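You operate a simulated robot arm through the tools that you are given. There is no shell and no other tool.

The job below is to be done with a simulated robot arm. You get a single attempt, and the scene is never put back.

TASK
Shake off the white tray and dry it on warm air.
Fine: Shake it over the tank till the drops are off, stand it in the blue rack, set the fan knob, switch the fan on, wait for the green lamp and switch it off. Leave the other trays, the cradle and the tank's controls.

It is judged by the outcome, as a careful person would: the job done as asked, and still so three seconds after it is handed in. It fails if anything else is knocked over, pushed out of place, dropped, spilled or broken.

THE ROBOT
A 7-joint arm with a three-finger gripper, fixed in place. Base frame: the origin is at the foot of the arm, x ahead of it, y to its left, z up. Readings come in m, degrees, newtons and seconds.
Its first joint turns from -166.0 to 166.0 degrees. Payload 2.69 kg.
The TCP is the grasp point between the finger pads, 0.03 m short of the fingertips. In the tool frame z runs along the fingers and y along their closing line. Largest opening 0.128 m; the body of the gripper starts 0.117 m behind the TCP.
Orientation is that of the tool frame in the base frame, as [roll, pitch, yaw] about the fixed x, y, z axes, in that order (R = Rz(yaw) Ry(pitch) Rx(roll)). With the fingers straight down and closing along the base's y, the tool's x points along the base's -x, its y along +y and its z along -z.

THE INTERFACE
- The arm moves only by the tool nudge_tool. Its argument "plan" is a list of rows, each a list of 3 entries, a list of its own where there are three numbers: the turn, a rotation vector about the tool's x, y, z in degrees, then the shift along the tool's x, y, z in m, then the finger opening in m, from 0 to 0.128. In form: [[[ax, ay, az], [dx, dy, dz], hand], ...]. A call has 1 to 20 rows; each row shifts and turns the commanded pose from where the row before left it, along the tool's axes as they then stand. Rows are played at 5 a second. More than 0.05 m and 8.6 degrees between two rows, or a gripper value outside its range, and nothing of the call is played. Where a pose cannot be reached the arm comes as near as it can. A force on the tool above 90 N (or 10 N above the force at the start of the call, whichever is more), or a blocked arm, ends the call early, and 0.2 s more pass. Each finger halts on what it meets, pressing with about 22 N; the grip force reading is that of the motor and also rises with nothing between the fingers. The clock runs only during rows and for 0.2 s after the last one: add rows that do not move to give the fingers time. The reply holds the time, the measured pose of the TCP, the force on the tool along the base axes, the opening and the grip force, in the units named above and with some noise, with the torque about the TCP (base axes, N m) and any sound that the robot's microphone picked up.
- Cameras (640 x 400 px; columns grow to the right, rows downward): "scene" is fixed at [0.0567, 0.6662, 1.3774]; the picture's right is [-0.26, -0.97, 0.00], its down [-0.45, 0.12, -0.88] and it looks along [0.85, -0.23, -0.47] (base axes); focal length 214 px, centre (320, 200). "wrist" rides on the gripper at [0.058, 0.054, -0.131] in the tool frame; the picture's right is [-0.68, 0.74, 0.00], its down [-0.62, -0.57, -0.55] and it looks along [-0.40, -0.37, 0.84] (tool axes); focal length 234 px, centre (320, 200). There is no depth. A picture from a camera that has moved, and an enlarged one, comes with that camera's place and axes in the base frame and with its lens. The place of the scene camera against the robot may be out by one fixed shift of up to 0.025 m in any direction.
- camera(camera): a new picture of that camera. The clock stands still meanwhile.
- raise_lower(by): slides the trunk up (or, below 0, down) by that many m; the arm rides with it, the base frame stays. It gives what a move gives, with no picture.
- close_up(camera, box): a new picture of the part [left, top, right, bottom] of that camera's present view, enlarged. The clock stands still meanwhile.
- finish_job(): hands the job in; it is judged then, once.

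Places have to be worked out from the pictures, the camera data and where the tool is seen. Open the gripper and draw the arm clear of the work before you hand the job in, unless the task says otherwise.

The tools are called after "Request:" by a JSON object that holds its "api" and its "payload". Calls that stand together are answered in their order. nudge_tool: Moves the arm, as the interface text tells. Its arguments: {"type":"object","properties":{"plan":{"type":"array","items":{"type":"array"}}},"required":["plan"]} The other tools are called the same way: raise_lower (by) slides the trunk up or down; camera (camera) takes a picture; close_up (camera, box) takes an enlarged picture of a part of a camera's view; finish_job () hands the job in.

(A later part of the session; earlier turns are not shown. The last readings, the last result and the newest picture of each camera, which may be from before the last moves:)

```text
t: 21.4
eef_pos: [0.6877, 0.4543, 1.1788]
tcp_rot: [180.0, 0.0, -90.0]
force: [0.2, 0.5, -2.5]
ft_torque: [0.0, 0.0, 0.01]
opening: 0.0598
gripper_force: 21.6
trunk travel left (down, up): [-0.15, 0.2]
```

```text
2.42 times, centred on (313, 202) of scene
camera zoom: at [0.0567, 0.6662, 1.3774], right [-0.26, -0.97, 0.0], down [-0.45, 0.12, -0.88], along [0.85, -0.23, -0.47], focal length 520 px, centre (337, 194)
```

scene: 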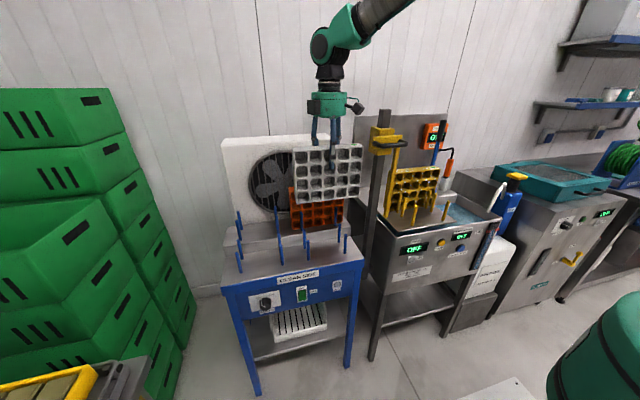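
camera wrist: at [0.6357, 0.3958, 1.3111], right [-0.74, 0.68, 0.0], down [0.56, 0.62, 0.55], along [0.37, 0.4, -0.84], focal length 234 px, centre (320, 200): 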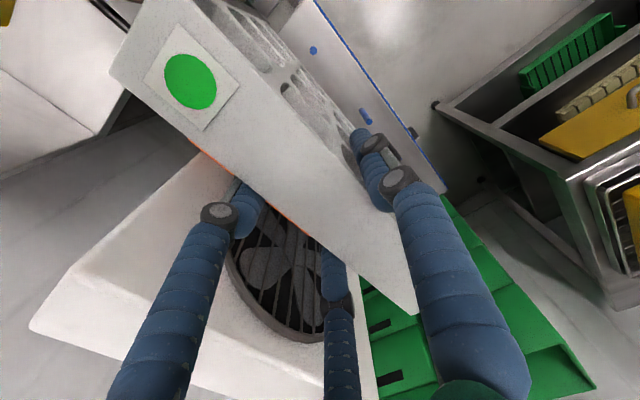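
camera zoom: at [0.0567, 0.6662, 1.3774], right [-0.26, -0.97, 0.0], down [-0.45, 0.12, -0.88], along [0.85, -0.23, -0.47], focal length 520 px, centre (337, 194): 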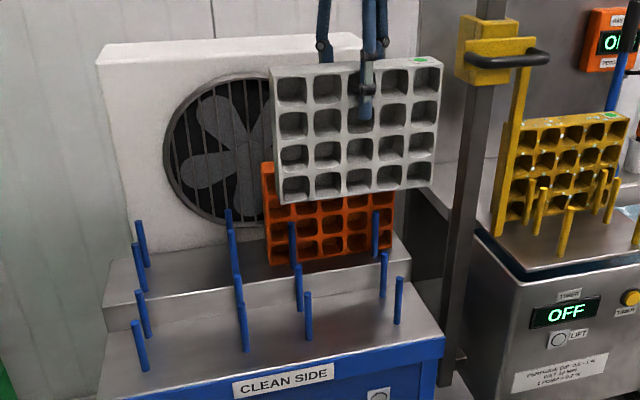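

Pegs seen by the wrist camera sit at x≈0.644 (front row), matching the estimates. I lower to just above the peg tops (TCP z≈1.055) and check.

Request:
{"api": "nudge_tool", "payload": {"plan": [[[0, 0, 0], [-0.002, -0.001, 0.03], 0.0], [[0, 0, 0], [0, 0, 0.035], 0.0], [[0, 0, 0], [0, 0, 0.035], 0.0], [[0, 0, 0], [0, 0, 0.023], 0.0], [[0, 0, 0], [0, 0, 0], 0.0]]}}

Request:
{"api": "camera", "payload": {"camera": "wrist"}}

Request:
{"api": "close_up", "payload": {"camera": "scene", "box": [225, 150, 385, 270]}}

Request:
{"api": "close_up", "payload": {"camera": "wrist", "box": [100, 0, 356, 160]}}

```text
t: 22.6
eef_pos: [0.6888, 0.4562, 1.0529]
tcp_rot: [180.0, 0.0, -89.9]
force: [0.2, 0.0, -1.4]
ft_torque: [0.0, 0.0, -0.01]
opening: 0.0595
gripper_force: 21.8
trunk travel left (down, up): [-0.15, 0.2]
```

```text
taken
camera wrist: at [0.6367, 0.398, 1.1867], right [-0.74, 0.68, 0.0], down [0.56, 0.62, 0.55], along [0.37, 0.4, -0.84], focal length 234 px, centre (320, 200)
```

wrist: 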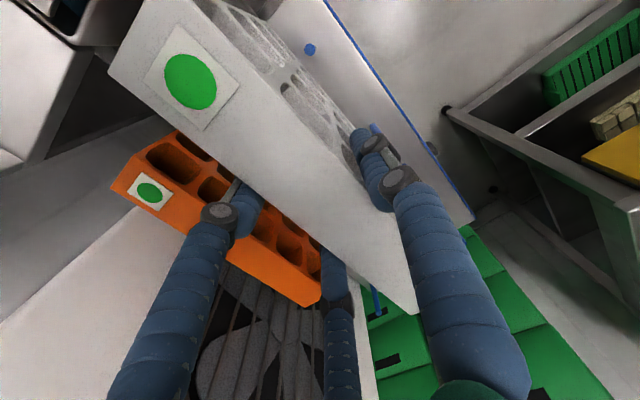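

```text
3.33 times, centred on (305, 210) of scene
camera zoom: at [0.0567, 0.6662, 1.3774], right [-0.26, -0.97, 0.0], down [-0.45, 0.12, -0.88], along [0.85, -0.23, -0.47], focal length 715 px, centre (370, 167)
```

zoom: 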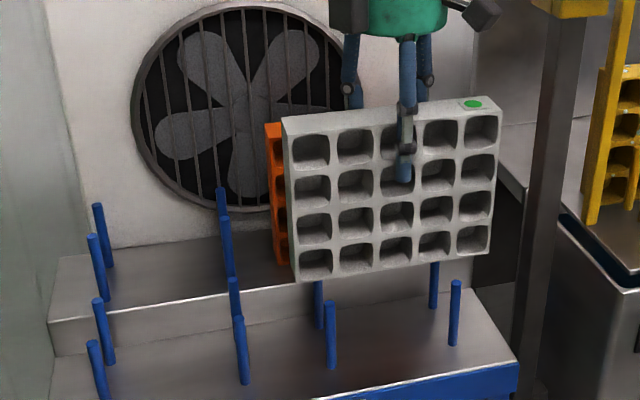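

```text
2.50 times, centred on (228, 80) of wrist
camera zoom: at [0.6367, 0.398, 1.1867], right [-0.74, 0.68, 0.0], down [0.56, 0.62, 0.55], along [0.37, 0.4, -0.84], focal length 585 px, centre (550, 500)
```

zoom: 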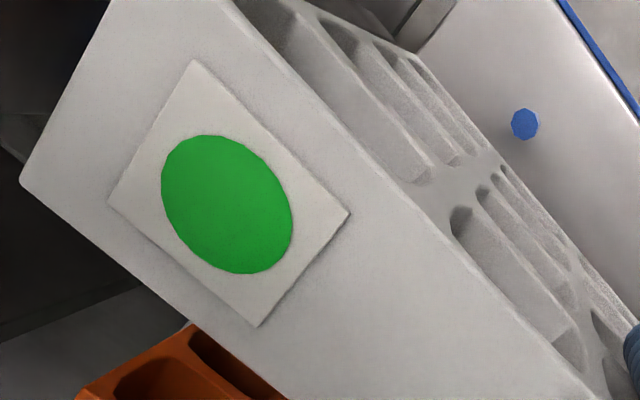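

The tray is centred between the peg rows (about 6 mm each side). I lower into the slot to just above the shelf.

Request:
{"api": "nudge_tool", "payload": {"plan": [[[0, 0, 0], [0, 0, 0.02], 0.0], [[0, 0, 0], [0, 0, 0.025], 0.0], [[0, 0, 0], [0, 0, 0.025], 0.0], [[0, 0, 0], [0, 0, 0.018], 0.0], [[0, 0, 0], [0, 0, 0], 0.0]]}}

Request:
{"api": "close_up", "payload": {"camera": "scene", "box": [225, 150, 385, 270]}}

```text
t: 23.8
eef_pos: [0.688, 0.4571, 0.9658]
tcp_rot: [180.0, 0.0, -89.9]
force: [0.4, 0.0, -1.9]
ft_torque: [-0.04, 0.02, -0.02]
opening: 0.06
gripper_force: 21.9
trunk travel left (down, up): [-0.15, 0.2]
```

```text
3.33 times, centred on (305, 210) of scene
camera zoom: at [0.0567, 0.6662, 1.3774], right [-0.26, -0.97, 0.0], down [-0.45, 0.12, -0.88], along [0.85, -0.23, -0.47], focal length 715 px, centre (370, 167)
```

zoom: 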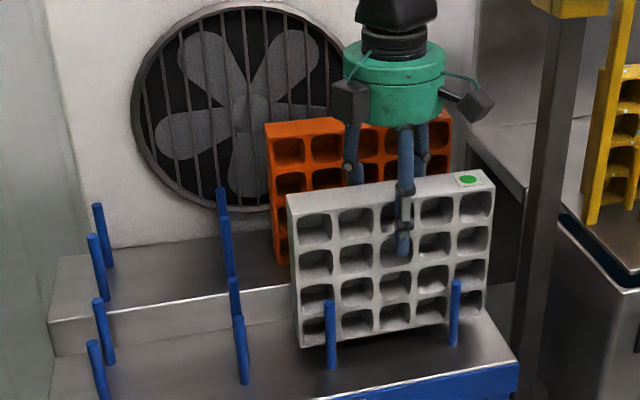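

It slid into the slot without contact. I feel for the shelf in small steps.

Request:
{"api": "nudge_tool", "payload": {"plan": [[[0, 0, 0], [0, 0, 0.003], 0.0], [[0, 0, 0], [0, 0, 0.003], 0.0], [[0, 0, 0], [0, 0, 0.003], 0.0], [[0, 0, 0], [0, 0, 0], 0.0]]}}

```text
t: 24.8
eef_pos: [0.6874, 0.4564, 0.9568]
tcp_rot: [-180.0, 0.0, -89.9]
force: [0.4, -0.6, -1.6]
ft_torque: [-0.01, -0.04, -0.02]
opening: 0.0599
gripper_force: 22.4
trunk travel left (down, up): [-0.15, 0.2]
```

No contact yet; I continue in smaller steps.

Request:
{"api": "nudge_tool", "payload": {"plan": [[[0, 0, 0], [0, 0, 0.002], 0.0], [[0, 0, 0], [0, 0, 0.002], 0.0], [[0, 0, 0], [0, 0, 0], 0.0]]}}

Request:
{"api": "close_up", "payload": {"camera": "scene", "box": [285, 200, 365, 260]}}

```text
t: 25.6
eef_pos: [0.6888, 0.4556, 0.9535]
tcp_rot: [180.0, 0.0, -90.0]
force: [-0.7, -0.5, -2.2]
ft_torque: [0.0, 0.01, 0.01]
opening: 0.0598
gripper_force: 22.1
trunk travel left (down, up): [-0.15, 0.2]
```

```text
6.67 times, centred on (325, 230) of scene
camera zoom: at [0.0567, 0.6662, 1.3774], right [-0.26, -0.97, 0.0], down [-0.45, 0.12, -0.88], along [0.85, -0.23, -0.47], focal length 1430 px, centre (287, 0)
```

zoom: 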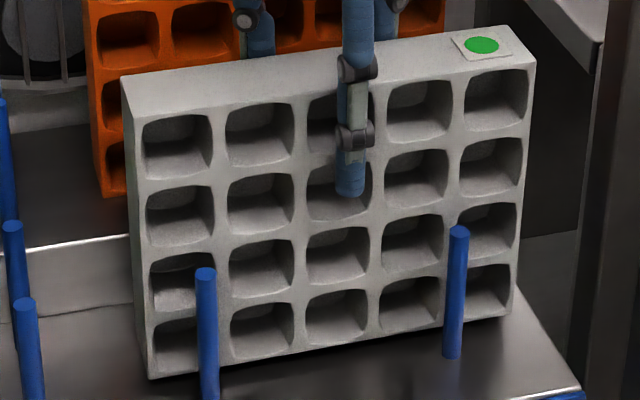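

Still hanging a little above the shelf (a thin shadow gap shows). I keep feeling down.

Request:
{"api": "nudge_tool", "payload": {"plan": [[[0, 0, 0], [0, 0, 0.002], 0.0], [[0, 0, 0], [0, 0, 0.002], 0.0], [[0, 0, 0], [0, 0, 0], 0.0]]}}

Request:
{"api": "close_up", "payload": {"camera": "scene", "box": [285, 200, 365, 260]}}

```text
t: 26.4
eef_pos: [0.6864, 0.4572, 0.9492]
tcp_rot: [180.0, 0.0, -89.9]
force: [0.4, 0.0, -1.7]
ft_torque: [-0.02, -0.01, 0.0]
opening: 0.0597
gripper_force: 21.8
trunk travel left (down, up): [-0.15, 0.2]
```

```text
6.67 times, centred on (325, 230) of scene
camera zoom: at [0.0567, 0.6662, 1.3774], right [-0.26, -0.97, 0.0], down [-0.45, 0.12, -0.88], along [0.85, -0.23, -0.47], focal length 1430 px, centre (287, 0)
```

zoom: 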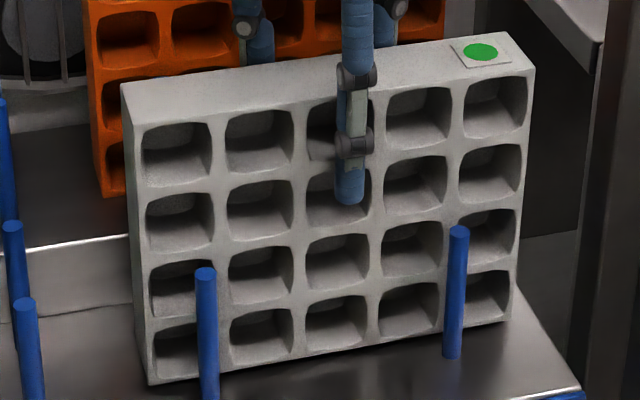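

Request:
{"api": "nudge_tool", "payload": {"plan": [[[0, 0, 0], [0, 0, 0.002], 0.0], [[0, 0, 0], [0, 0, 0.0015], 0.0], [[0, 0, 0], [0, 0, 0], 0.0]]}}

```text
t: 27.2
eef_pos: [0.6881, 0.4561, 0.9454]
tcp_rot: [-180.0, -0.1, -89.9]
force: [-0.2, 0.2, -1.6]
ft_torque: [-0.01, 0.0, 0.01]
opening: 0.0598
gripper_force: 21.9
trunk travel left (down, up): [-0.15, 0.2]
```

No load change yet (force z still ≈ −1.7 N, the tray's weight). I go on by another 3.5 mm.

Request:
{"api": "nudge_tool", "payload": {"plan": [[[0, 0, 0], [0, 0, 0.002], 0.0], [[0, 0, 0], [0, 0, 0.0015], 0.0], [[0, 0, 0], [0, 0, 0], 0.0]]}}

Request:
{"api": "close_up", "payload": {"camera": "scene", "box": [285, 200, 365, 260]}}

```text
t: 28.0
eef_pos: [0.6893, 0.4567, 0.9437]
tcp_rot: [-179.9, 0.1, -89.8]
force: [3.1, -5.8, 16.5]
ft_torque: [-0.59, 0.14, 0.12]
opening: 0.0596
gripper_force: 22.0
trunk travel left (down, up): [-0.15, 0.2]
```

```text
6.67 times, centred on (325, 230) of scene
camera zoom: at [0.0567, 0.6662, 1.3774], right [-0.26, -0.97, 0.0], down [-0.45, 0.12, -0.88], along [0.85, -0.23, -0.47], focal length 1430 px, centre (287, 0)
```

zoom: 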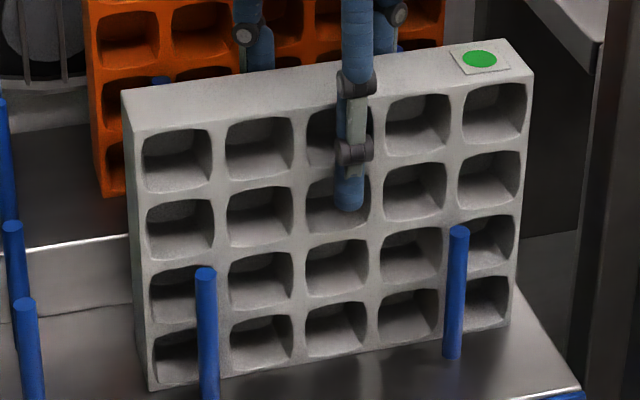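

Contact: the tray stands on the shelf (16 N). I ease up 1 mm, then open the fingers moderately.

Request:
{"api": "nudge_tool", "payload": {"plan": [[[0, 0, 0], [0, 0, -0.0012], 0.0], [[0, 0, 0], [0, 0, 0], 0.055], [[0, 0, 0], [0, 0, 0], 0.07], [[0, 0, 0], [0, 0, 0], 0.085], [[0, 0, 0], [0, 0, 0], 0.095], [[0, 0, 0], [0, 0, 0], 0.095]]}}

Request:
{"api": "close_up", "payload": {"camera": "scene", "box": [270, 170, 370, 260]}}

Request:
{"api": "camera", "payload": {"camera": "wrist"}}

```text
t: 29.4
eef_pos: [0.6886, 0.4574, 0.9434]
tcp_rot: [179.9, 0.0, -89.9]
force: [0.1, 0.1, 0.0]
ft_torque: [0.0, -0.01, 0.0]
opening: 0.0952
gripper_force: 0.1
trunk travel left (down, up): [-0.15, 0.2]
```

```text
4.44 times, centred on (320, 215) of scene
camera zoom: at [0.0567, 0.6662, 1.3774], right [-0.26, -0.97, 0.0], down [-0.45, 0.12, -0.88], along [0.85, -0.23, -0.47], focal length 953 px, centre (320, 133)
```

zoom: 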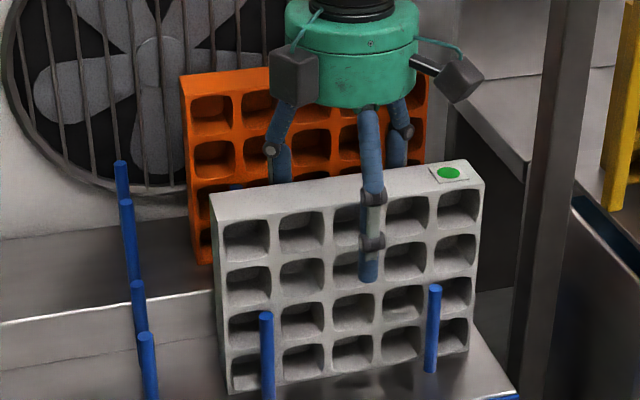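

```text
taken
camera wrist: at [0.6358, 0.398, 1.0765], right [-0.74, 0.68, 0.0], down [0.56, 0.62, 0.55], along [0.37, 0.4, -0.84], focal length 234 px, centre (320, 200)
```

wrist: 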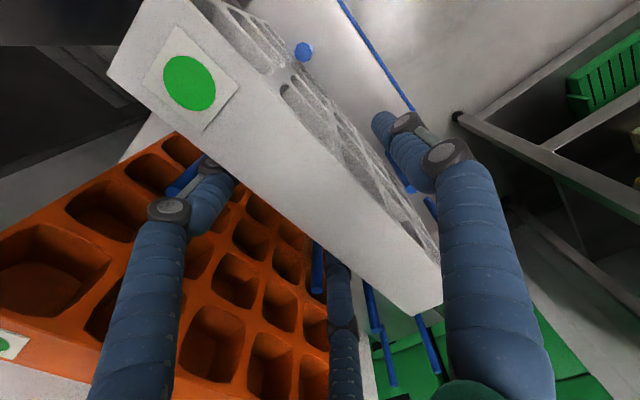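

The tray stands on its own; forces are zero. I retreat straight up.

Request:
{"api": "nudge_tool", "payload": {"plan": [[[0, 0, 0], [0, 0, -0.015], 0.095], [[0, 0, 0], [0, 0, -0.025], 0.095], [[0, 0, 0], [0, 0, -0.03], 0.095], [[0, 0, 0], [0, 0, -0.035], 0.095], [[0, 0, 0], [0, 0, -0.04], 0.095], [[0, 0, 0], [0, 0, -0.04], 0.095], [[0, 0, 0], [0, 0, -0.04], 0.095], [[0, 0, 0], [0, 0, 0], 0.095]]}}

Request:
{"api": "camera", "payload": {"camera": "scene"}}

Request:
{"api": "camera", "payload": {"camera": "wrist"}}

Request:
{"api": "close_up", "payload": {"camera": "scene", "box": [225, 160, 385, 270]}}

```text
t: 31.2
eef_pos: [0.6874, 0.4569, 1.1697]
tcp_rot: [-179.9, 0.0, -89.9]
force: [-1.0, -0.3, 0.3]
ft_torque: [-0.01, -0.04, -0.02]
opening: 0.0952
gripper_force: 0.0
trunk travel left (down, up): [-0.15, 0.2]
```

```text
taken
```

scene: 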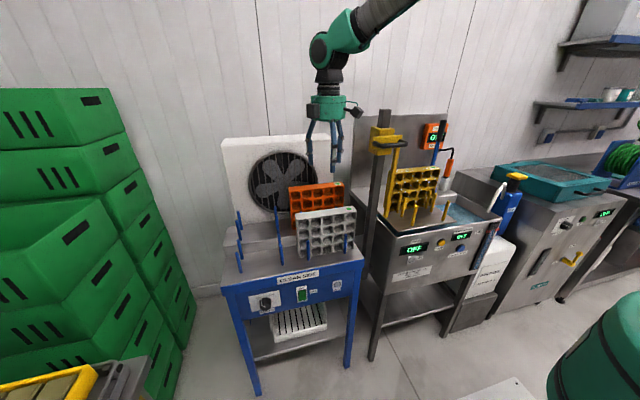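

```text
taken
camera wrist: at [0.6351, 0.3981, 1.302], right [-0.74, 0.68, 0.0], down [0.56, 0.62, 0.55], along [0.37, 0.4, -0.84], focal length 234 px, centre (320, 200)
```

wrist: 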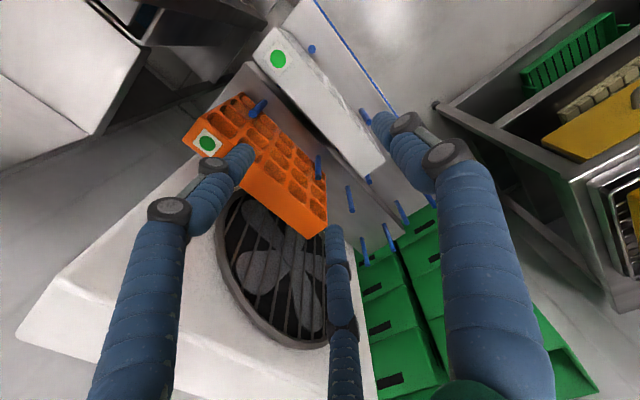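

```text
3.64 times, centred on (305, 215) of scene
camera zoom: at [0.0567, 0.6662, 1.3774], right [-0.26, -0.97, 0.0], down [-0.45, 0.12, -0.88], along [0.85, -0.23, -0.47], focal length 780 px, centre (374, 146)
```

zoom: 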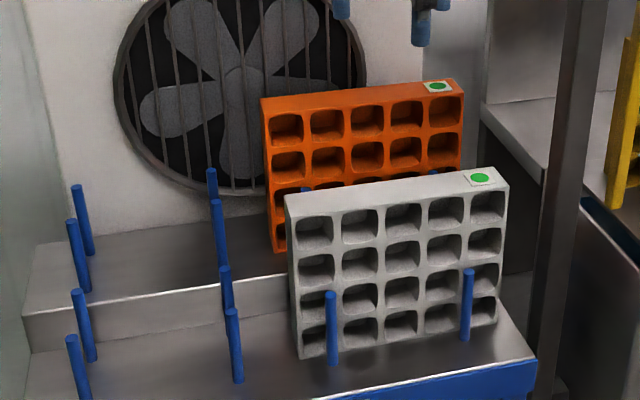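

The white tray stands squarely in the lower-right slot and everything else is undisturbed. Now I look closely at the knob, switch and lamp to locate them.

Request:
{"api": "close_up", "payload": {"camera": "scene", "box": [244, 282, 292, 318]}}

Request:
{"api": "close_up", "payload": {"camera": "scene", "box": [288, 276, 328, 306]}}

Request:
{"api": "close_up", "payload": {"camera": "scene", "box": [215, 250, 375, 350]}}

```text
11.11 times, centred on (268, 300) of scene
camera zoom: at [0.0567, 0.6662, 1.3774], right [-0.26, -0.97, 0.0], down [-0.45, 0.12, -0.88], along [0.85, -0.23, -0.47], focal length 2383 px, centre (898, -911)
```

zoom: 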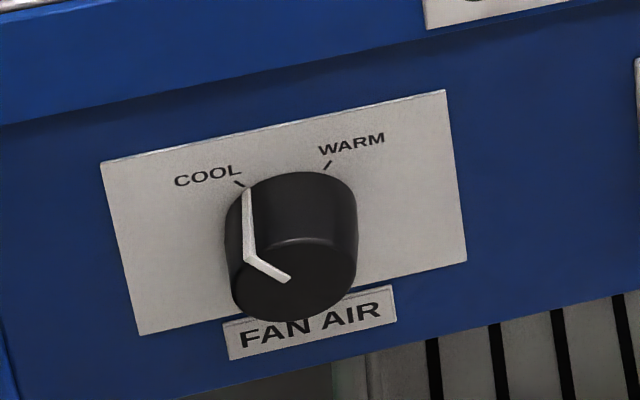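

```text
13.33 times, centred on (308, 291) of scene
camera zoom: at [0.0567, 0.6662, 1.3774], right [-0.26, -0.97, 0.0], down [-0.45, 0.12, -0.88], along [0.85, -0.23, -0.47], focal length 2860 px, centre (480, -1013)
```

zoom: 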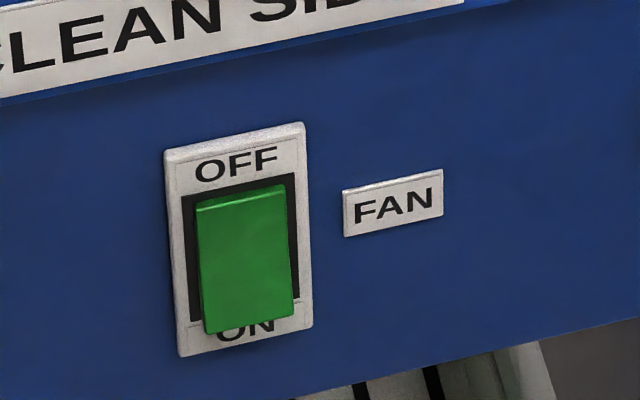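

```text
4.00 times, centred on (295, 300) of scene
camera zoom: at [0.0567, 0.6662, 1.3774], right [-0.26, -0.97, 0.0], down [-0.45, 0.12, -0.88], along [0.85, -0.23, -0.47], focal length 858 px, centre (420, -200)
```

zoom: 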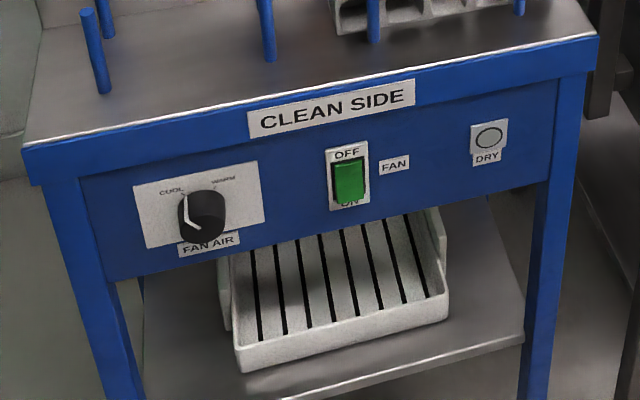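

Corrected estimates: panel face x≈0.60, knob axis about (y 0.70, z 0.69), protruding ~0.026 with Ø≈0.046; fan rocker about (y 0.57, z 0.68), press bottom for ON. I first back off toward the robot and left, with fingers still down.

Request:
{"api": "nudge_tool", "payload": {"plan": [[[0, 0, 0], [0, 0.04, 0], 0.095], [[0, 0, 0], [0, 0.045, 0], 0.095], [[0, 0, 0], [0, 0.045, 0], 0.095], [[0, 0, 0], [0, 0.045, 0], 0.095], [[0, 0, 0], [0, 0.045, 0], 0.095], [[0, 0, 0], [0, 0.045, 0], 0.095], [[0, 0, 0], [-0.04, 0, 0], 0.095], [[0, 0, 0], [-0.04, 0, 0], 0.095], [[0, 0, 0], [-0.04, 0, 0], 0.095], [[0, 0, 0], [-0.04, 0, 0], 0.095], [[0, 0, 0], [-0.03, 0, 0], 0.095], [[0, 0, 0], [0, 0, 0], 0.095]]}}

Request:
{"api": "camera", "payload": {"camera": "scene"}}

Request:
{"api": "camera", "payload": {"camera": "wrist"}}

```text
t: 33.8
eef_pos: [0.4225, 0.6487, 1.1683]
tcp_rot: [180.0, -0.1, -89.9]
force: [-0.1, 0.0, -0.3]
ft_torque: [-0.04, -0.01, 0.02]
opening: 0.0954
gripper_force: 0.0
trunk travel left (down, up): [-0.15, 0.2]
```

```text
taken
```

scene: 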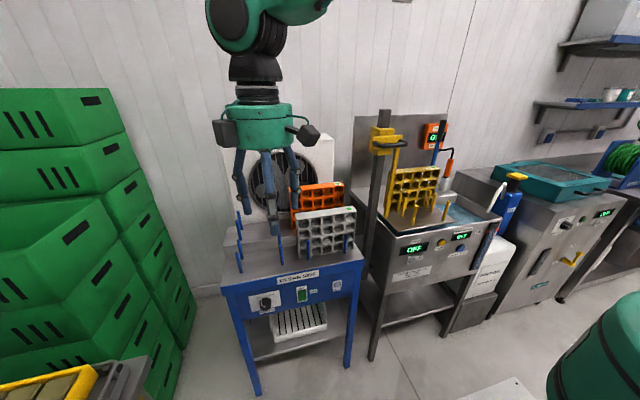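

```text
taken
camera wrist: at [0.3703, 0.5895, 1.3009], right [-0.74, 0.68, 0.0], down [0.56, 0.62, 0.55], along [0.37, 0.4, -0.84], focal length 234 px, centre (320, 200)
```

wrist: 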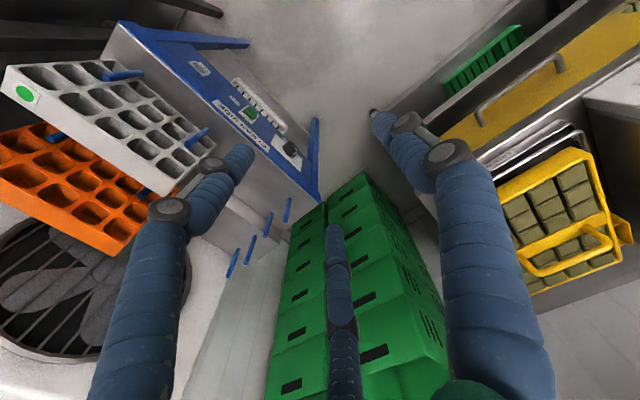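

There's a cart with drawers on the left; before lowering the arm I check where it stands.

Request:
{"api": "close_up", "payload": {"camera": "scene", "box": [0, 300, 240, 400]}}

Request:
{"api": "close_up", "payload": {"camera": "wrist", "box": [340, 0, 640, 190]}}

Request:
{"api": "close_up", "payload": {"camera": "wrist", "box": [170, 40, 340, 200]}}

```text
2.67 times, centred on (120, 350) of scene
camera zoom: at [0.0567, 0.6662, 1.3774], right [-0.26, -0.97, 0.0], down [-0.45, 0.12, -0.88], along [0.85, -0.23, -0.47], focal length 572 px, centre (853, -200)
```

zoom: 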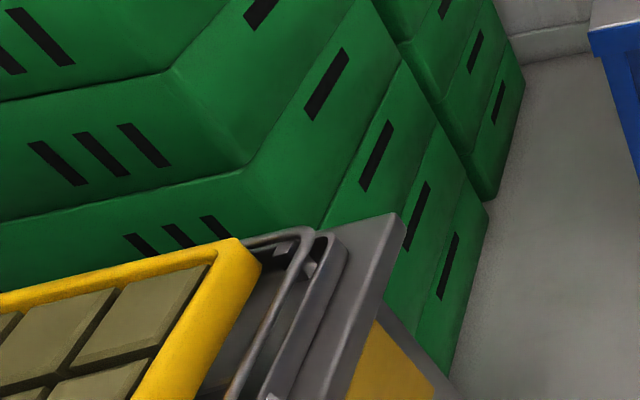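

```text
2.11 times, centred on (490, 95) of wrist
camera zoom: at [0.3703, 0.5895, 1.3009], right [-0.74, 0.68, 0.0], down [0.56, 0.62, 0.55], along [0.37, 0.4, -0.84], focal length 493 px, centre (-38, 421)
```

zoom: 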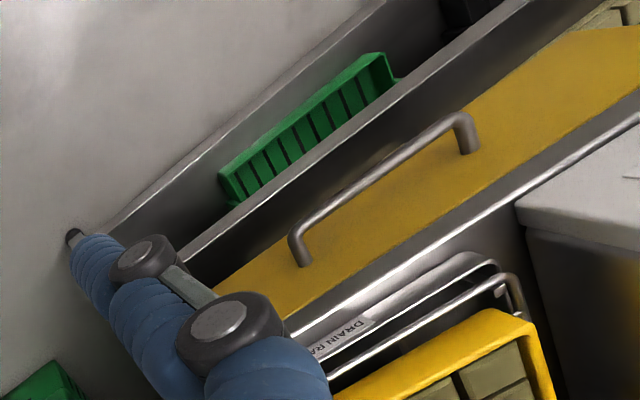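

```text
2.50 times, centred on (255, 120) of wrist
camera zoom: at [0.3703, 0.5895, 1.3009], right [-0.74, 0.68, 0.0], down [0.56, 0.62, 0.55], along [0.37, 0.4, -0.84], focal length 585 px, centre (482, 400)
```

zoom: 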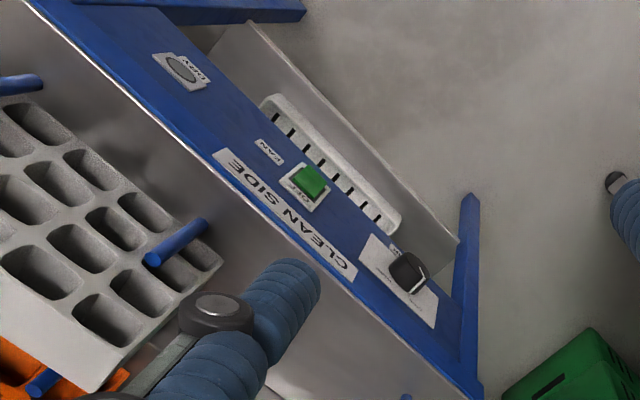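

The counter on the left stands at y≥0.9, x≤0.37, far enough away. I now tip the tool to horizontal (fingers pointing +x) at this height, in free space.

Request:
{"api": "nudge_tool", "payload": {"plan": [[[8.5, 0, 0], [0, 0, 0], 0.095], [[8.5, 0, 0], [0, 0, 0], 0.095], [[8.5, 0, 0], [0, 0, 0], 0.095], [[8.5, 0, 0], [0, 0, 0], 0.095], [[8.5, 0, 0], [0, 0, 0], 0.095], [[8.5, 0, 0], [0, 0, 0], 0.095], [[8.5, 0, 0], [0, 0, 0], 0.095], [[8.5, 0, 0], [0, 0, 0], 0.095], [[8.5, 0, 0], [0, 0, 0], 0.095], [[8.5, 0, 0], [0, 0, 0], 0.095], [[5, 0, 0], [0, 0, 0], 0.095], [[0, 0, 0], [0, 0, 0], 0.095]]}}

Request:
{"api": "camera", "payload": {"camera": "scene"}}

Request:
{"api": "camera", "payload": {"camera": "wrist"}}

```text
t: 36.4
eef_pos: [0.4224, 0.6473, 1.1696]
tcp_rot: [-90.0, 0.1, -89.9]
force: [1.3, 0.9, -0.4]
ft_torque: [0.01, 0.03, -0.02]
opening: 0.095
gripper_force: 0.0
trunk travel left (down, up): [-0.15, 0.2]
```

```text
taken
```

scene: 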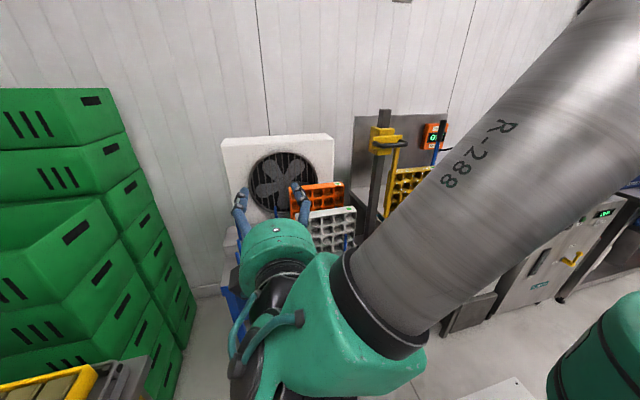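

```text
taken
camera wrist: at [0.2933, 0.588, 1.1168], right [0.0, 0.68, -0.74], down [-0.55, 0.61, 0.56], along [0.83, 0.41, 0.37], focal length 234 px, centre (320, 200)
```

wrist: 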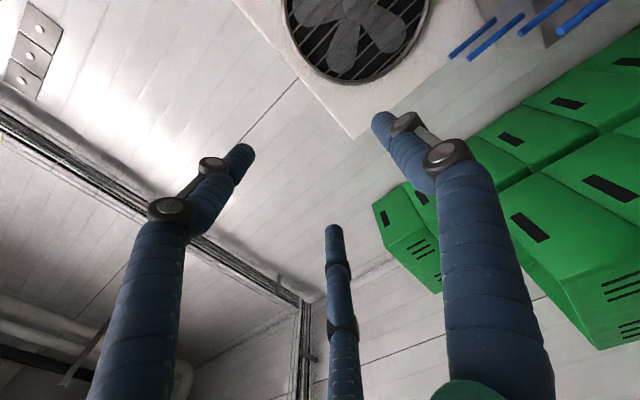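

The horizontal pose is reached. I shift to y≈0.70 and lower in front of the panel, keeping x≈0.42 (well off the rack).

Request:
{"api": "nudge_tool", "payload": {"plan": [[[0, 0, 0], [-0.02, 0.03, 0], 0.095], [[0, 0, 0], [-0.02, 0.04, 0], 0.095], [[0, 0, 0], [-0.015, 0.04, 0], 0.095], [[0, 0, 0], [0, 0.04, 0], 0.095], [[0, 0, 0], [0, 0.04, 0], 0.095], [[0, 0, 0], [0, 0.04, 0], 0.095], [[0, 0, 0], [0, 0, 0], 0.095]]}}

Request:
{"api": "camera", "payload": {"camera": "scene"}}

Request:
{"api": "camera", "payload": {"camera": "wrist"}}

```text
t: 38.0
eef_pos: [0.4229, 0.6991, 0.9358]
tcp_rot: [-90.1, 0.0, -90.0]
force: [-0.5, 0.0, -0.2]
ft_torque: [0.01, -0.04, -0.04]
opening: 0.0951
gripper_force: 0.1
trunk travel left (down, up): [-0.15, 0.2]
```

```text
taken
```

scene: 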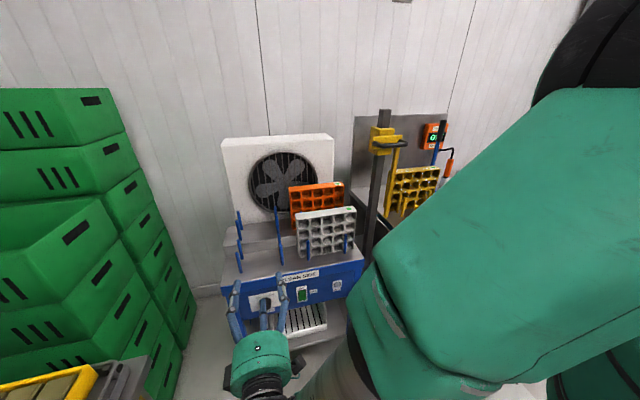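

```text
taken
camera wrist: at [0.2927, 0.6404, 0.8851], right [0.0, 0.68, -0.74], down [-0.55, 0.61, 0.57], along [0.84, 0.41, 0.37], focal length 234 px, centre (320, 200)
```

wrist: 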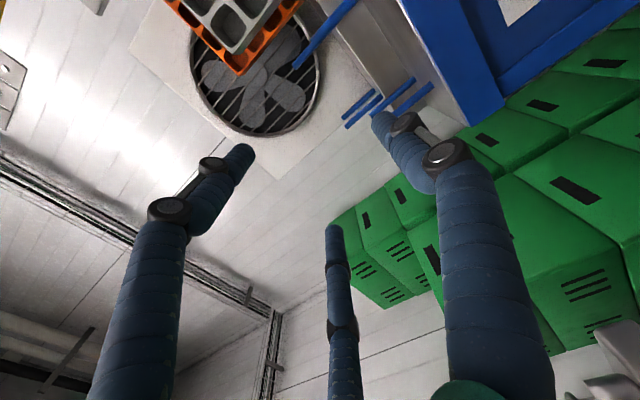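

The arm has room. I continue down to z≈0.70.

Request:
{"api": "nudge_tool", "payload": {"plan": [[[0, 0, 0], [0, 0.04, 0], 0.095], [[0, 0, 0], [0, 0.04, 0], 0.095], [[0, 0, 0], [0, 0.04, 0], 0.095], [[0, 0, 0], [0, 0.04, 0], 0.095], [[0, 0, 0], [0, 0.04, 0], 0.095], [[0, 0, 0], [0, 0.035, 0], 0.095], [[0, 0, 0], [0, 0, 0], 0.095]]}}

Request:
{"api": "camera", "payload": {"camera": "scene"}}

Request:
{"api": "camera", "payload": {"camera": "wrist"}}

```text
t: 39.6
eef_pos: [0.4233, 0.7023, 0.7056]
tcp_rot: [-90.0, 0.0, -89.9]
force: [0.2, 0.8, -0.5]
ft_torque: [-0.04, -0.03, 0.02]
opening: 0.0952
gripper_force: 0.0
trunk travel left (down, up): [-0.15, 0.2]
```

```text
taken
```

scene: 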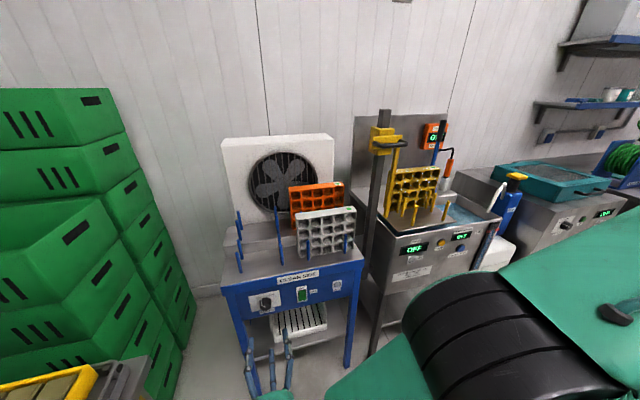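

```text
taken
camera wrist: at [0.2929, 0.6432, 0.6541], right [0.0, 0.68, -0.74], down [-0.55, 0.61, 0.57], along [0.84, 0.41, 0.37], focal length 234 px, centre (320, 200)
```

wrist: 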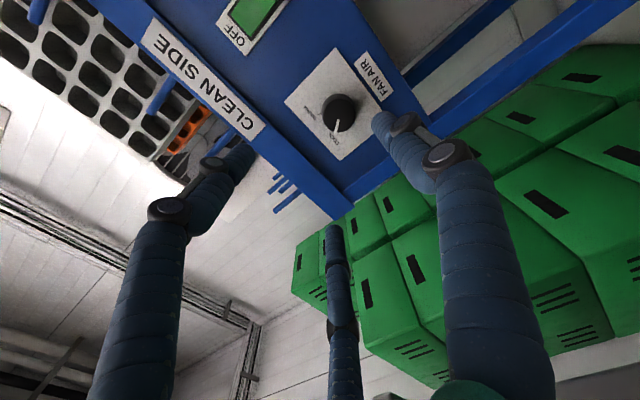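

The wrist camera sees the knob panel clearly. I enlarge to measure knob, switch and pointer.

Request:
{"api": "close_up", "payload": {"camera": "wrist", "box": [275, 40, 403, 160]}}

Request:
{"api": "close_up", "payload": {"camera": "wrist", "box": [130, 0, 354, 140]}}

Request:
{"api": "close_up", "payload": {"camera": "scene", "box": [244, 282, 292, 318]}}

```text
3.33 times, centred on (339, 100) of wrist
camera zoom: at [0.2929, 0.6432, 0.6541], right [0.0, 0.68, -0.74], down [-0.55, 0.61, 0.57], along [0.84, 0.41, 0.37], focal length 781 px, centre (257, 533)
```

zoom: 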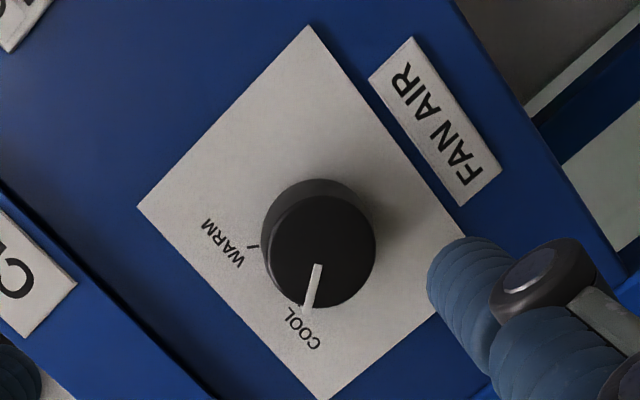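

```text
2.86 times, centred on (242, 70) of wrist
camera zoom: at [0.2929, 0.6432, 0.6541], right [0.0, 0.68, -0.74], down [-0.55, 0.61, 0.57], along [0.84, 0.41, 0.37], focal length 669 px, centre (543, 571)
```

zoom: 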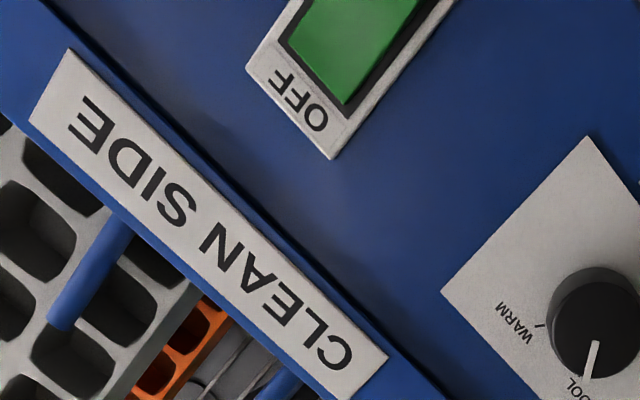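

```text
11.11 times, centred on (268, 300) of scene
camera zoom: at [0.0567, 0.6662, 1.3774], right [-0.26, -0.97, 0.0], down [-0.45, 0.12, -0.88], along [0.85, -0.23, -0.47], focal length 2383 px, centre (898, -911)
```

zoom: 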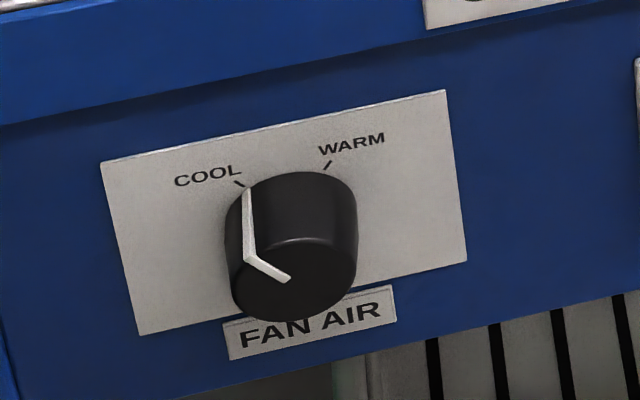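

Knob axis ≈ (y 0.708, z 0.683), front face x≈0.582, panel x≈0.606; pointer at about −38° (COOL), WARM tick at about +35°. I align with the axis and approach to x≈0.52 with the hand open around it.

Request:
{"api": "nudge_tool", "payload": {"plan": [[[0, 0, 0], [-0.0057, 0.0222, 0.01], 0.09], [[0, 0, 0], [0, 0, 0.03], 0.09], [[0, 0, 0], [0, 0, 0.03], 0.09], [[0, 0, 0], [0, 0, 0.027], 0.09], [[0, 0, 0], [0, 0, 0], 0.09]]}}

Request:
{"api": "camera", "payload": {"camera": "wrist"}}

Request:
{"api": "camera", "payload": {"camera": "scene"}}

```text
t: 40.8
eef_pos: [0.5197, 0.7086, 0.6822]
tcp_rot: [-89.9, 0.0, -90.0]
force: [-0.2, 0.1, 0.4]
ft_torque: [-0.02, 0.01, 0.04]
opening: 0.0901
gripper_force: 0.0
trunk travel left (down, up): [-0.15, 0.2]
```

```text
taken
camera wrist: at [0.3898, 0.6497, 0.6309], right [0.0, 0.68, -0.74], down [-0.55, 0.62, 0.57], along [0.84, 0.41, 0.37], focal length 234 px, centre (320, 200)
```

wrist: 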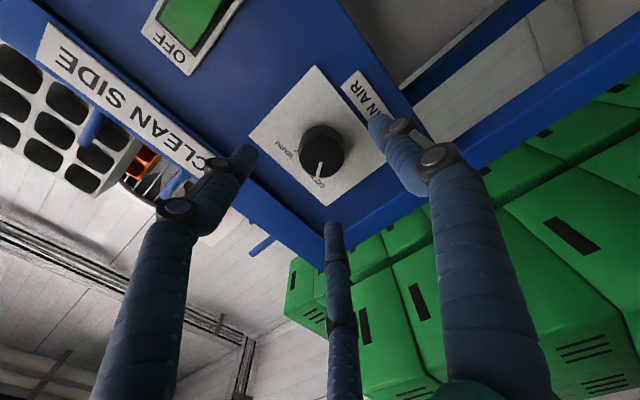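

```text
taken
```

scene: 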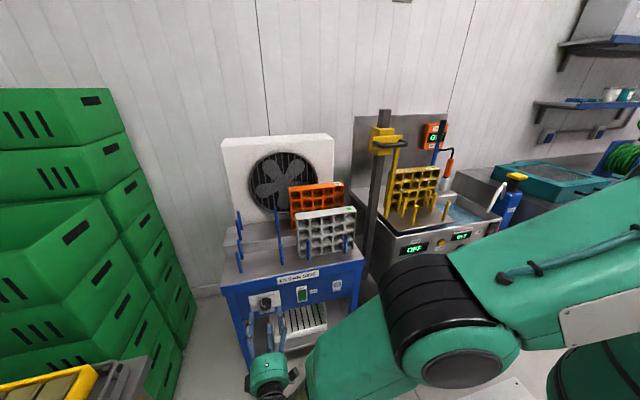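

Request:
{"api": "close_up", "payload": {"camera": "wrist", "box": [240, 90, 400, 210]}}

Request:
{"api": "close_up", "payload": {"camera": "scene", "box": [224, 270, 320, 342]}}

```text
3.33 times, centred on (320, 150) of wrist
camera zoom: at [0.3898, 0.6497, 0.6309], right [0.0, 0.68, -0.74], down [-0.55, 0.62, 0.57], along [0.84, 0.41, 0.37], focal length 781 px, centre (320, 367)
```

zoom: 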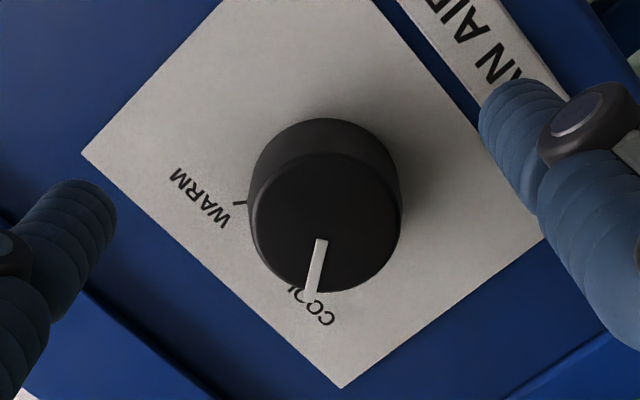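

```text
5.56 times, centred on (272, 306) of scene
camera zoom: at [0.0567, 0.6662, 1.3774], right [-0.26, -0.97, 0.0], down [-0.45, 0.12, -0.88], along [0.85, -0.23, -0.47], focal length 1192 px, centre (587, -389)
```

zoom: 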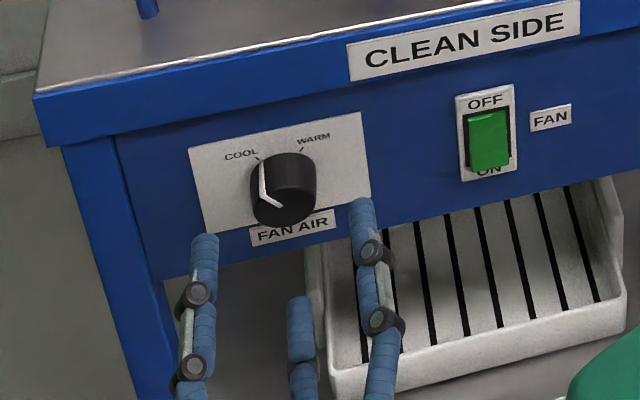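

The knob is centred on the tool axis to ~1 mm. I advance so the fingertips surround the knob, then close gently on it.

Request:
{"api": "nudge_tool", "payload": {"plan": [[[0, 0, 0], [-0.0003, 0.0, 0.02], 0.09], [[0, 0, 0], [0, 0, 0.015], 0.09], [[0, 0, 0], [0, 0, 0.011], 0.09], [[0, 0, 0], [0, 0, 0], 0.09]]}}

Request:
{"api": "camera", "payload": {"camera": "wrist"}}

Request:
{"api": "close_up", "payload": {"camera": "scene", "box": [224, 270, 320, 342]}}

```text
t: 41.8
eef_pos: [0.5655, 0.7087, 0.6816]
tcp_rot: [-90.0, 0.0, -89.8]
force: [-1.0, 0.4, 0.4]
ft_torque: [0.01, -0.03, 0.02]
opening: 0.0903
gripper_force: 0.1
trunk travel left (down, up): [-0.15, 0.2]
```

```text
taken
camera wrist: at [0.4358, 0.6498, 0.6305], right [0.0, 0.68, -0.74], down [-0.55, 0.61, 0.57], along [0.84, 0.41, 0.37], focal length 234 px, centre (320, 200)
```

wrist: 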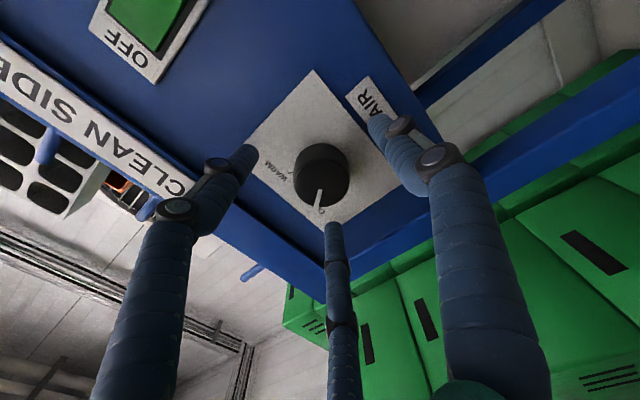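

```text
5.56 times, centred on (272, 306) of scene
camera zoom: at [0.0567, 0.6662, 1.3774], right [-0.26, -0.97, 0.0], down [-0.45, 0.12, -0.88], along [0.85, -0.23, -0.47], focal length 1192 px, centre (587, -389)
```

zoom: 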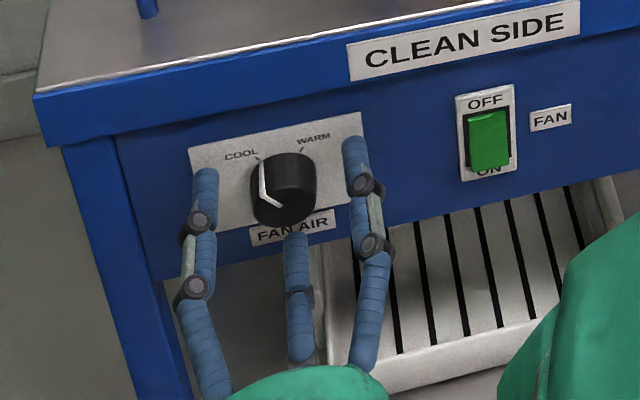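

Request:
{"api": "nudge_tool", "payload": {"plan": [[[0, 0, 0], [0, 0, 0], 0.06], [[0, 0, 0], [0, 0, 0], 0.045], [[0, 0, 0], [0, 0, 0], 0.035], [[0, 0, 0], [0, 0, 0], 0.02], [[0, 0, 0], [0, 0, 0], 0.02]]}}

Request:
{"api": "camera", "payload": {"camera": "wrist"}}

Request:
{"api": "close_up", "payload": {"camera": "scene", "box": [224, 270, 320, 342]}}

```text
t: 43.0
eef_pos: [0.5651, 0.71, 0.682]
tcp_rot: [-90.0, 0.0, -89.7]
force: [2.0, 12.9, -6.9]
ft_torque: [0.11, 0.31, 0.52]
opening: 0.0403
gripper_force: 45.0
trunk travel left (down, up): [-0.15, 0.2]
```

```text
taken
camera wrist: at [0.4355, 0.6508, 0.6301], right [0.0, 0.68, -0.74], down [-0.55, 0.61, 0.57], along [0.84, 0.41, 0.37], focal length 234 px, centre (320, 200)
```

wrist: 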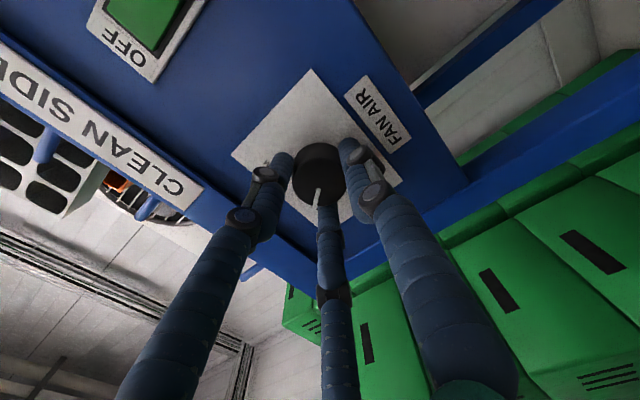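

```text
5.56 times, centred on (272, 306) of scene
camera zoom: at [0.0567, 0.6662, 1.3774], right [-0.26, -0.97, 0.0], down [-0.45, 0.12, -0.88], along [0.85, -0.23, -0.47], focal length 1192 px, centre (587, -389)
```

zoom: 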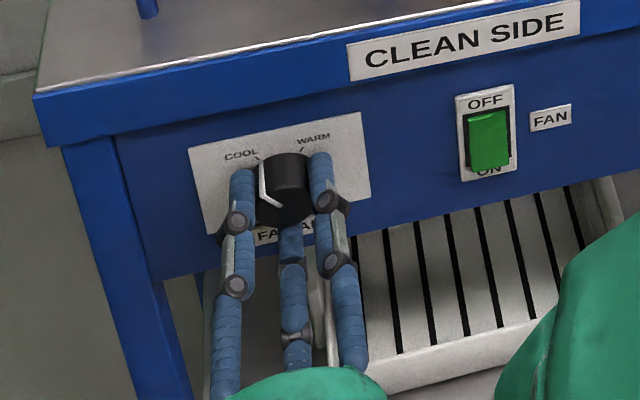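

Gripped at 0.0403 (matches the knob Ø≈0.04), with a small sideways load. I shift ~1 mm in the direction of that push to centre on the knob axis.

Request:
{"api": "nudge_tool", "payload": {"plan": [[[0, 0, 0], [-0.001, 0.0006, 0], 0.02], [[0, 0, 0], [0, 0, 0], 0.02]]}}

```text
t: 43.6
eef_pos: [0.5656, 0.7109, 0.682]
tcp_rot: [-90.0, 0.0, -89.9]
force: [5.5, 5.9, -0.3]
ft_torque: [0.08, -0.11, 0.13]
opening: 0.04
gripper_force: 44.7
trunk travel left (down, up): [-0.15, 0.2]
```

Lateral load dropped. I now turn clockwise (about +tool z) in small steps, first 32°.

Request:
{"api": "nudge_tool", "payload": {"plan": [[[0, 0, 8], [-0.0004, 0, 0], 0.02], [[0, 0, 8], [0, 0, 0], 0.02], [[0, 0, 8], [0, 0, 0], 0.02], [[0, 0, 8], [0, 0, 0], 0.02], [[0, 0, 0], [0, 0, 0], 0.02]]}}

Request:
{"api": "close_up", "payload": {"camera": "scene", "box": [224, 270, 320, 342]}}

Request:
{"api": "camera", "payload": {"camera": "wrist"}}

```text
t: 44.8
eef_pos: [0.5649, 0.711, 0.6813]
tcp_rot: [-90.0, 32.0, -89.8]
force: [6.3, 9.6, 8.1]
ft_torque: [0.01, -0.1, 0.3]
opening: 0.0401
gripper_force: 44.8
trunk travel left (down, up): [-0.15, 0.2]
```

```text
5.56 times, centred on (272, 306) of scene
camera zoom: at [0.0567, 0.6662, 1.3774], right [-0.26, -0.97, 0.0], down [-0.45, 0.12, -0.88], along [0.85, -0.23, -0.47], focal length 1192 px, centre (587, -389)
```

zoom: 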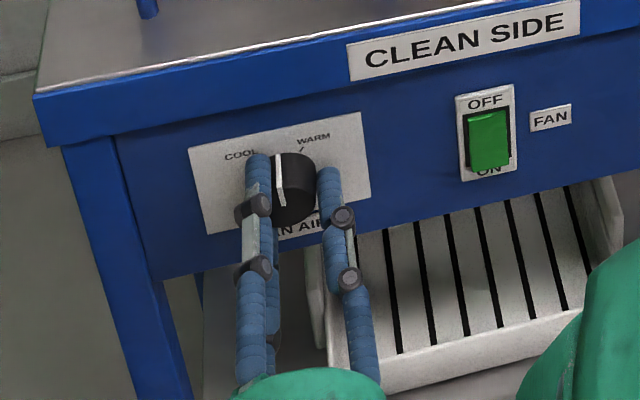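

```text
taken
camera wrist: at [0.4354, 0.6886, 0.6071], right [0.0, 0.96, -0.26], down [-0.55, 0.22, 0.81], along [0.84, 0.15, 0.53], focal length 234 px, centre (320, 200)
```

wrist: 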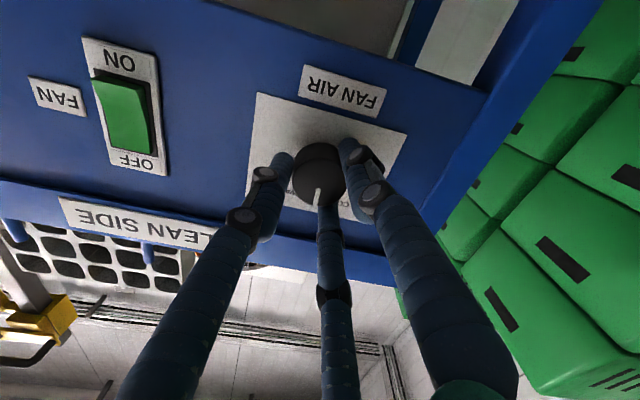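

The knob follows; the pointer is now just left of vertical. I turn a further 40° to bring it to the WARM tick.

Request:
{"api": "nudge_tool", "payload": {"plan": [[[0, 0, 8], [-0.0008, 0, 0], 0.02], [[0, 0, 8], [0, 0, 0], 0.02], [[0, 0, 8], [0, 0, 0], 0.02], [[0, 0, 8], [0, 0, 0], 0.02], [[0, 0, 8], [0, 0, 0], 0.02], [[0, 0, 0], [0, 0, 0], 0.02]]}}

Request:
{"api": "close_up", "payload": {"camera": "scene", "box": [224, 270, 320, 342]}}

Request:
{"api": "camera", "payload": {"camera": "wrist"}}

```text
t: 46.2
eef_pos: [0.5648, 0.7109, 0.6813]
tcp_rot: [-90.1, 72.1, -89.9]
force: [2.6, 7.4, 11.1]
ft_torque: [-0.56, -0.17, 0.22]
opening: 0.0402
gripper_force: 45.1
trunk travel left (down, up): [-0.15, 0.2]
```

```text
5.56 times, centred on (272, 306) of scene
camera zoom: at [0.0567, 0.6662, 1.3774], right [-0.26, -0.97, 0.0], down [-0.45, 0.12, -0.88], along [0.85, -0.23, -0.47], focal length 1192 px, centre (587, -389)
```

zoom: 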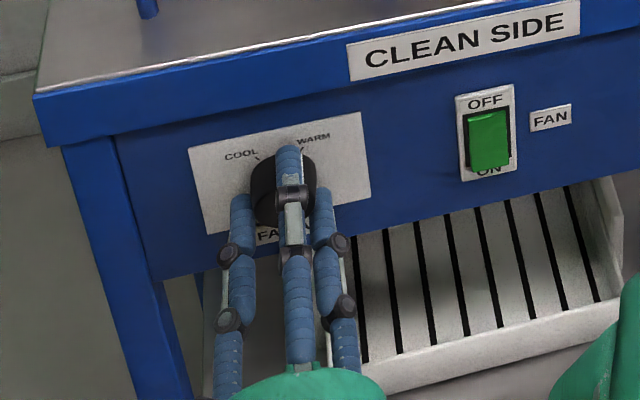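

```text
taken
camera wrist: at [0.4351, 0.7427, 0.6116], right [0.0, 0.91, 0.42], down [-0.55, -0.35, 0.76], along [0.84, -0.23, 0.5], focal length 234 px, centre (320, 200)
```

wrist: 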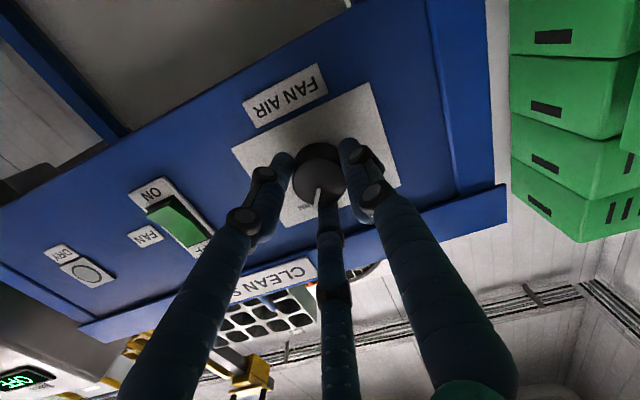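

Torque rose a little (−0.56 N·m), suggesting it's at or near the end mark. I zoom in on pointer versus the WARM tick.

Request:
{"api": "close_up", "payload": {"camera": "wrist", "box": [260, 110, 380, 230]}}

Request:
{"api": "close_up", "payload": {"camera": "scene", "box": [244, 286, 292, 316]}}

```text
3.33 times, centred on (320, 170) of wrist
camera zoom: at [0.4351, 0.7427, 0.6116], right [0.0, 0.91, 0.42], down [-0.55, -0.35, 0.76], along [0.84, -0.23, 0.5], focal length 781 px, centre (320, 300)
```

zoom: 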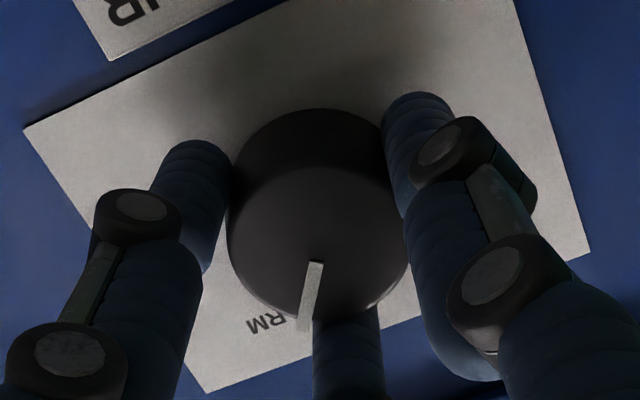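

```text
13.33 times, centred on (268, 301) of scene
camera zoom: at [0.0567, 0.6662, 1.3774], right [-0.26, -0.97, 0.0], down [-0.45, 0.12, -0.88], along [0.85, -0.23, -0.47], focal length 2860 px, centre (1013, -1147)
```

zoom: 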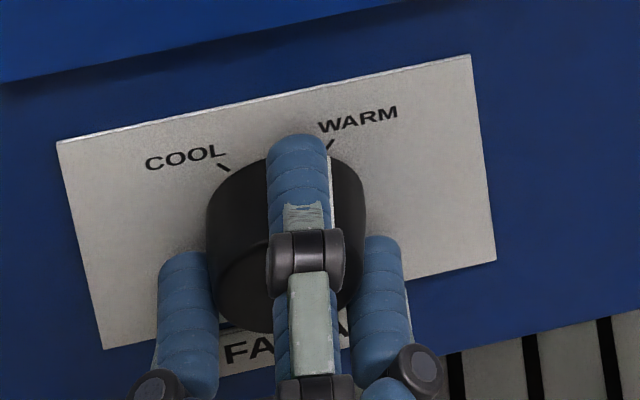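

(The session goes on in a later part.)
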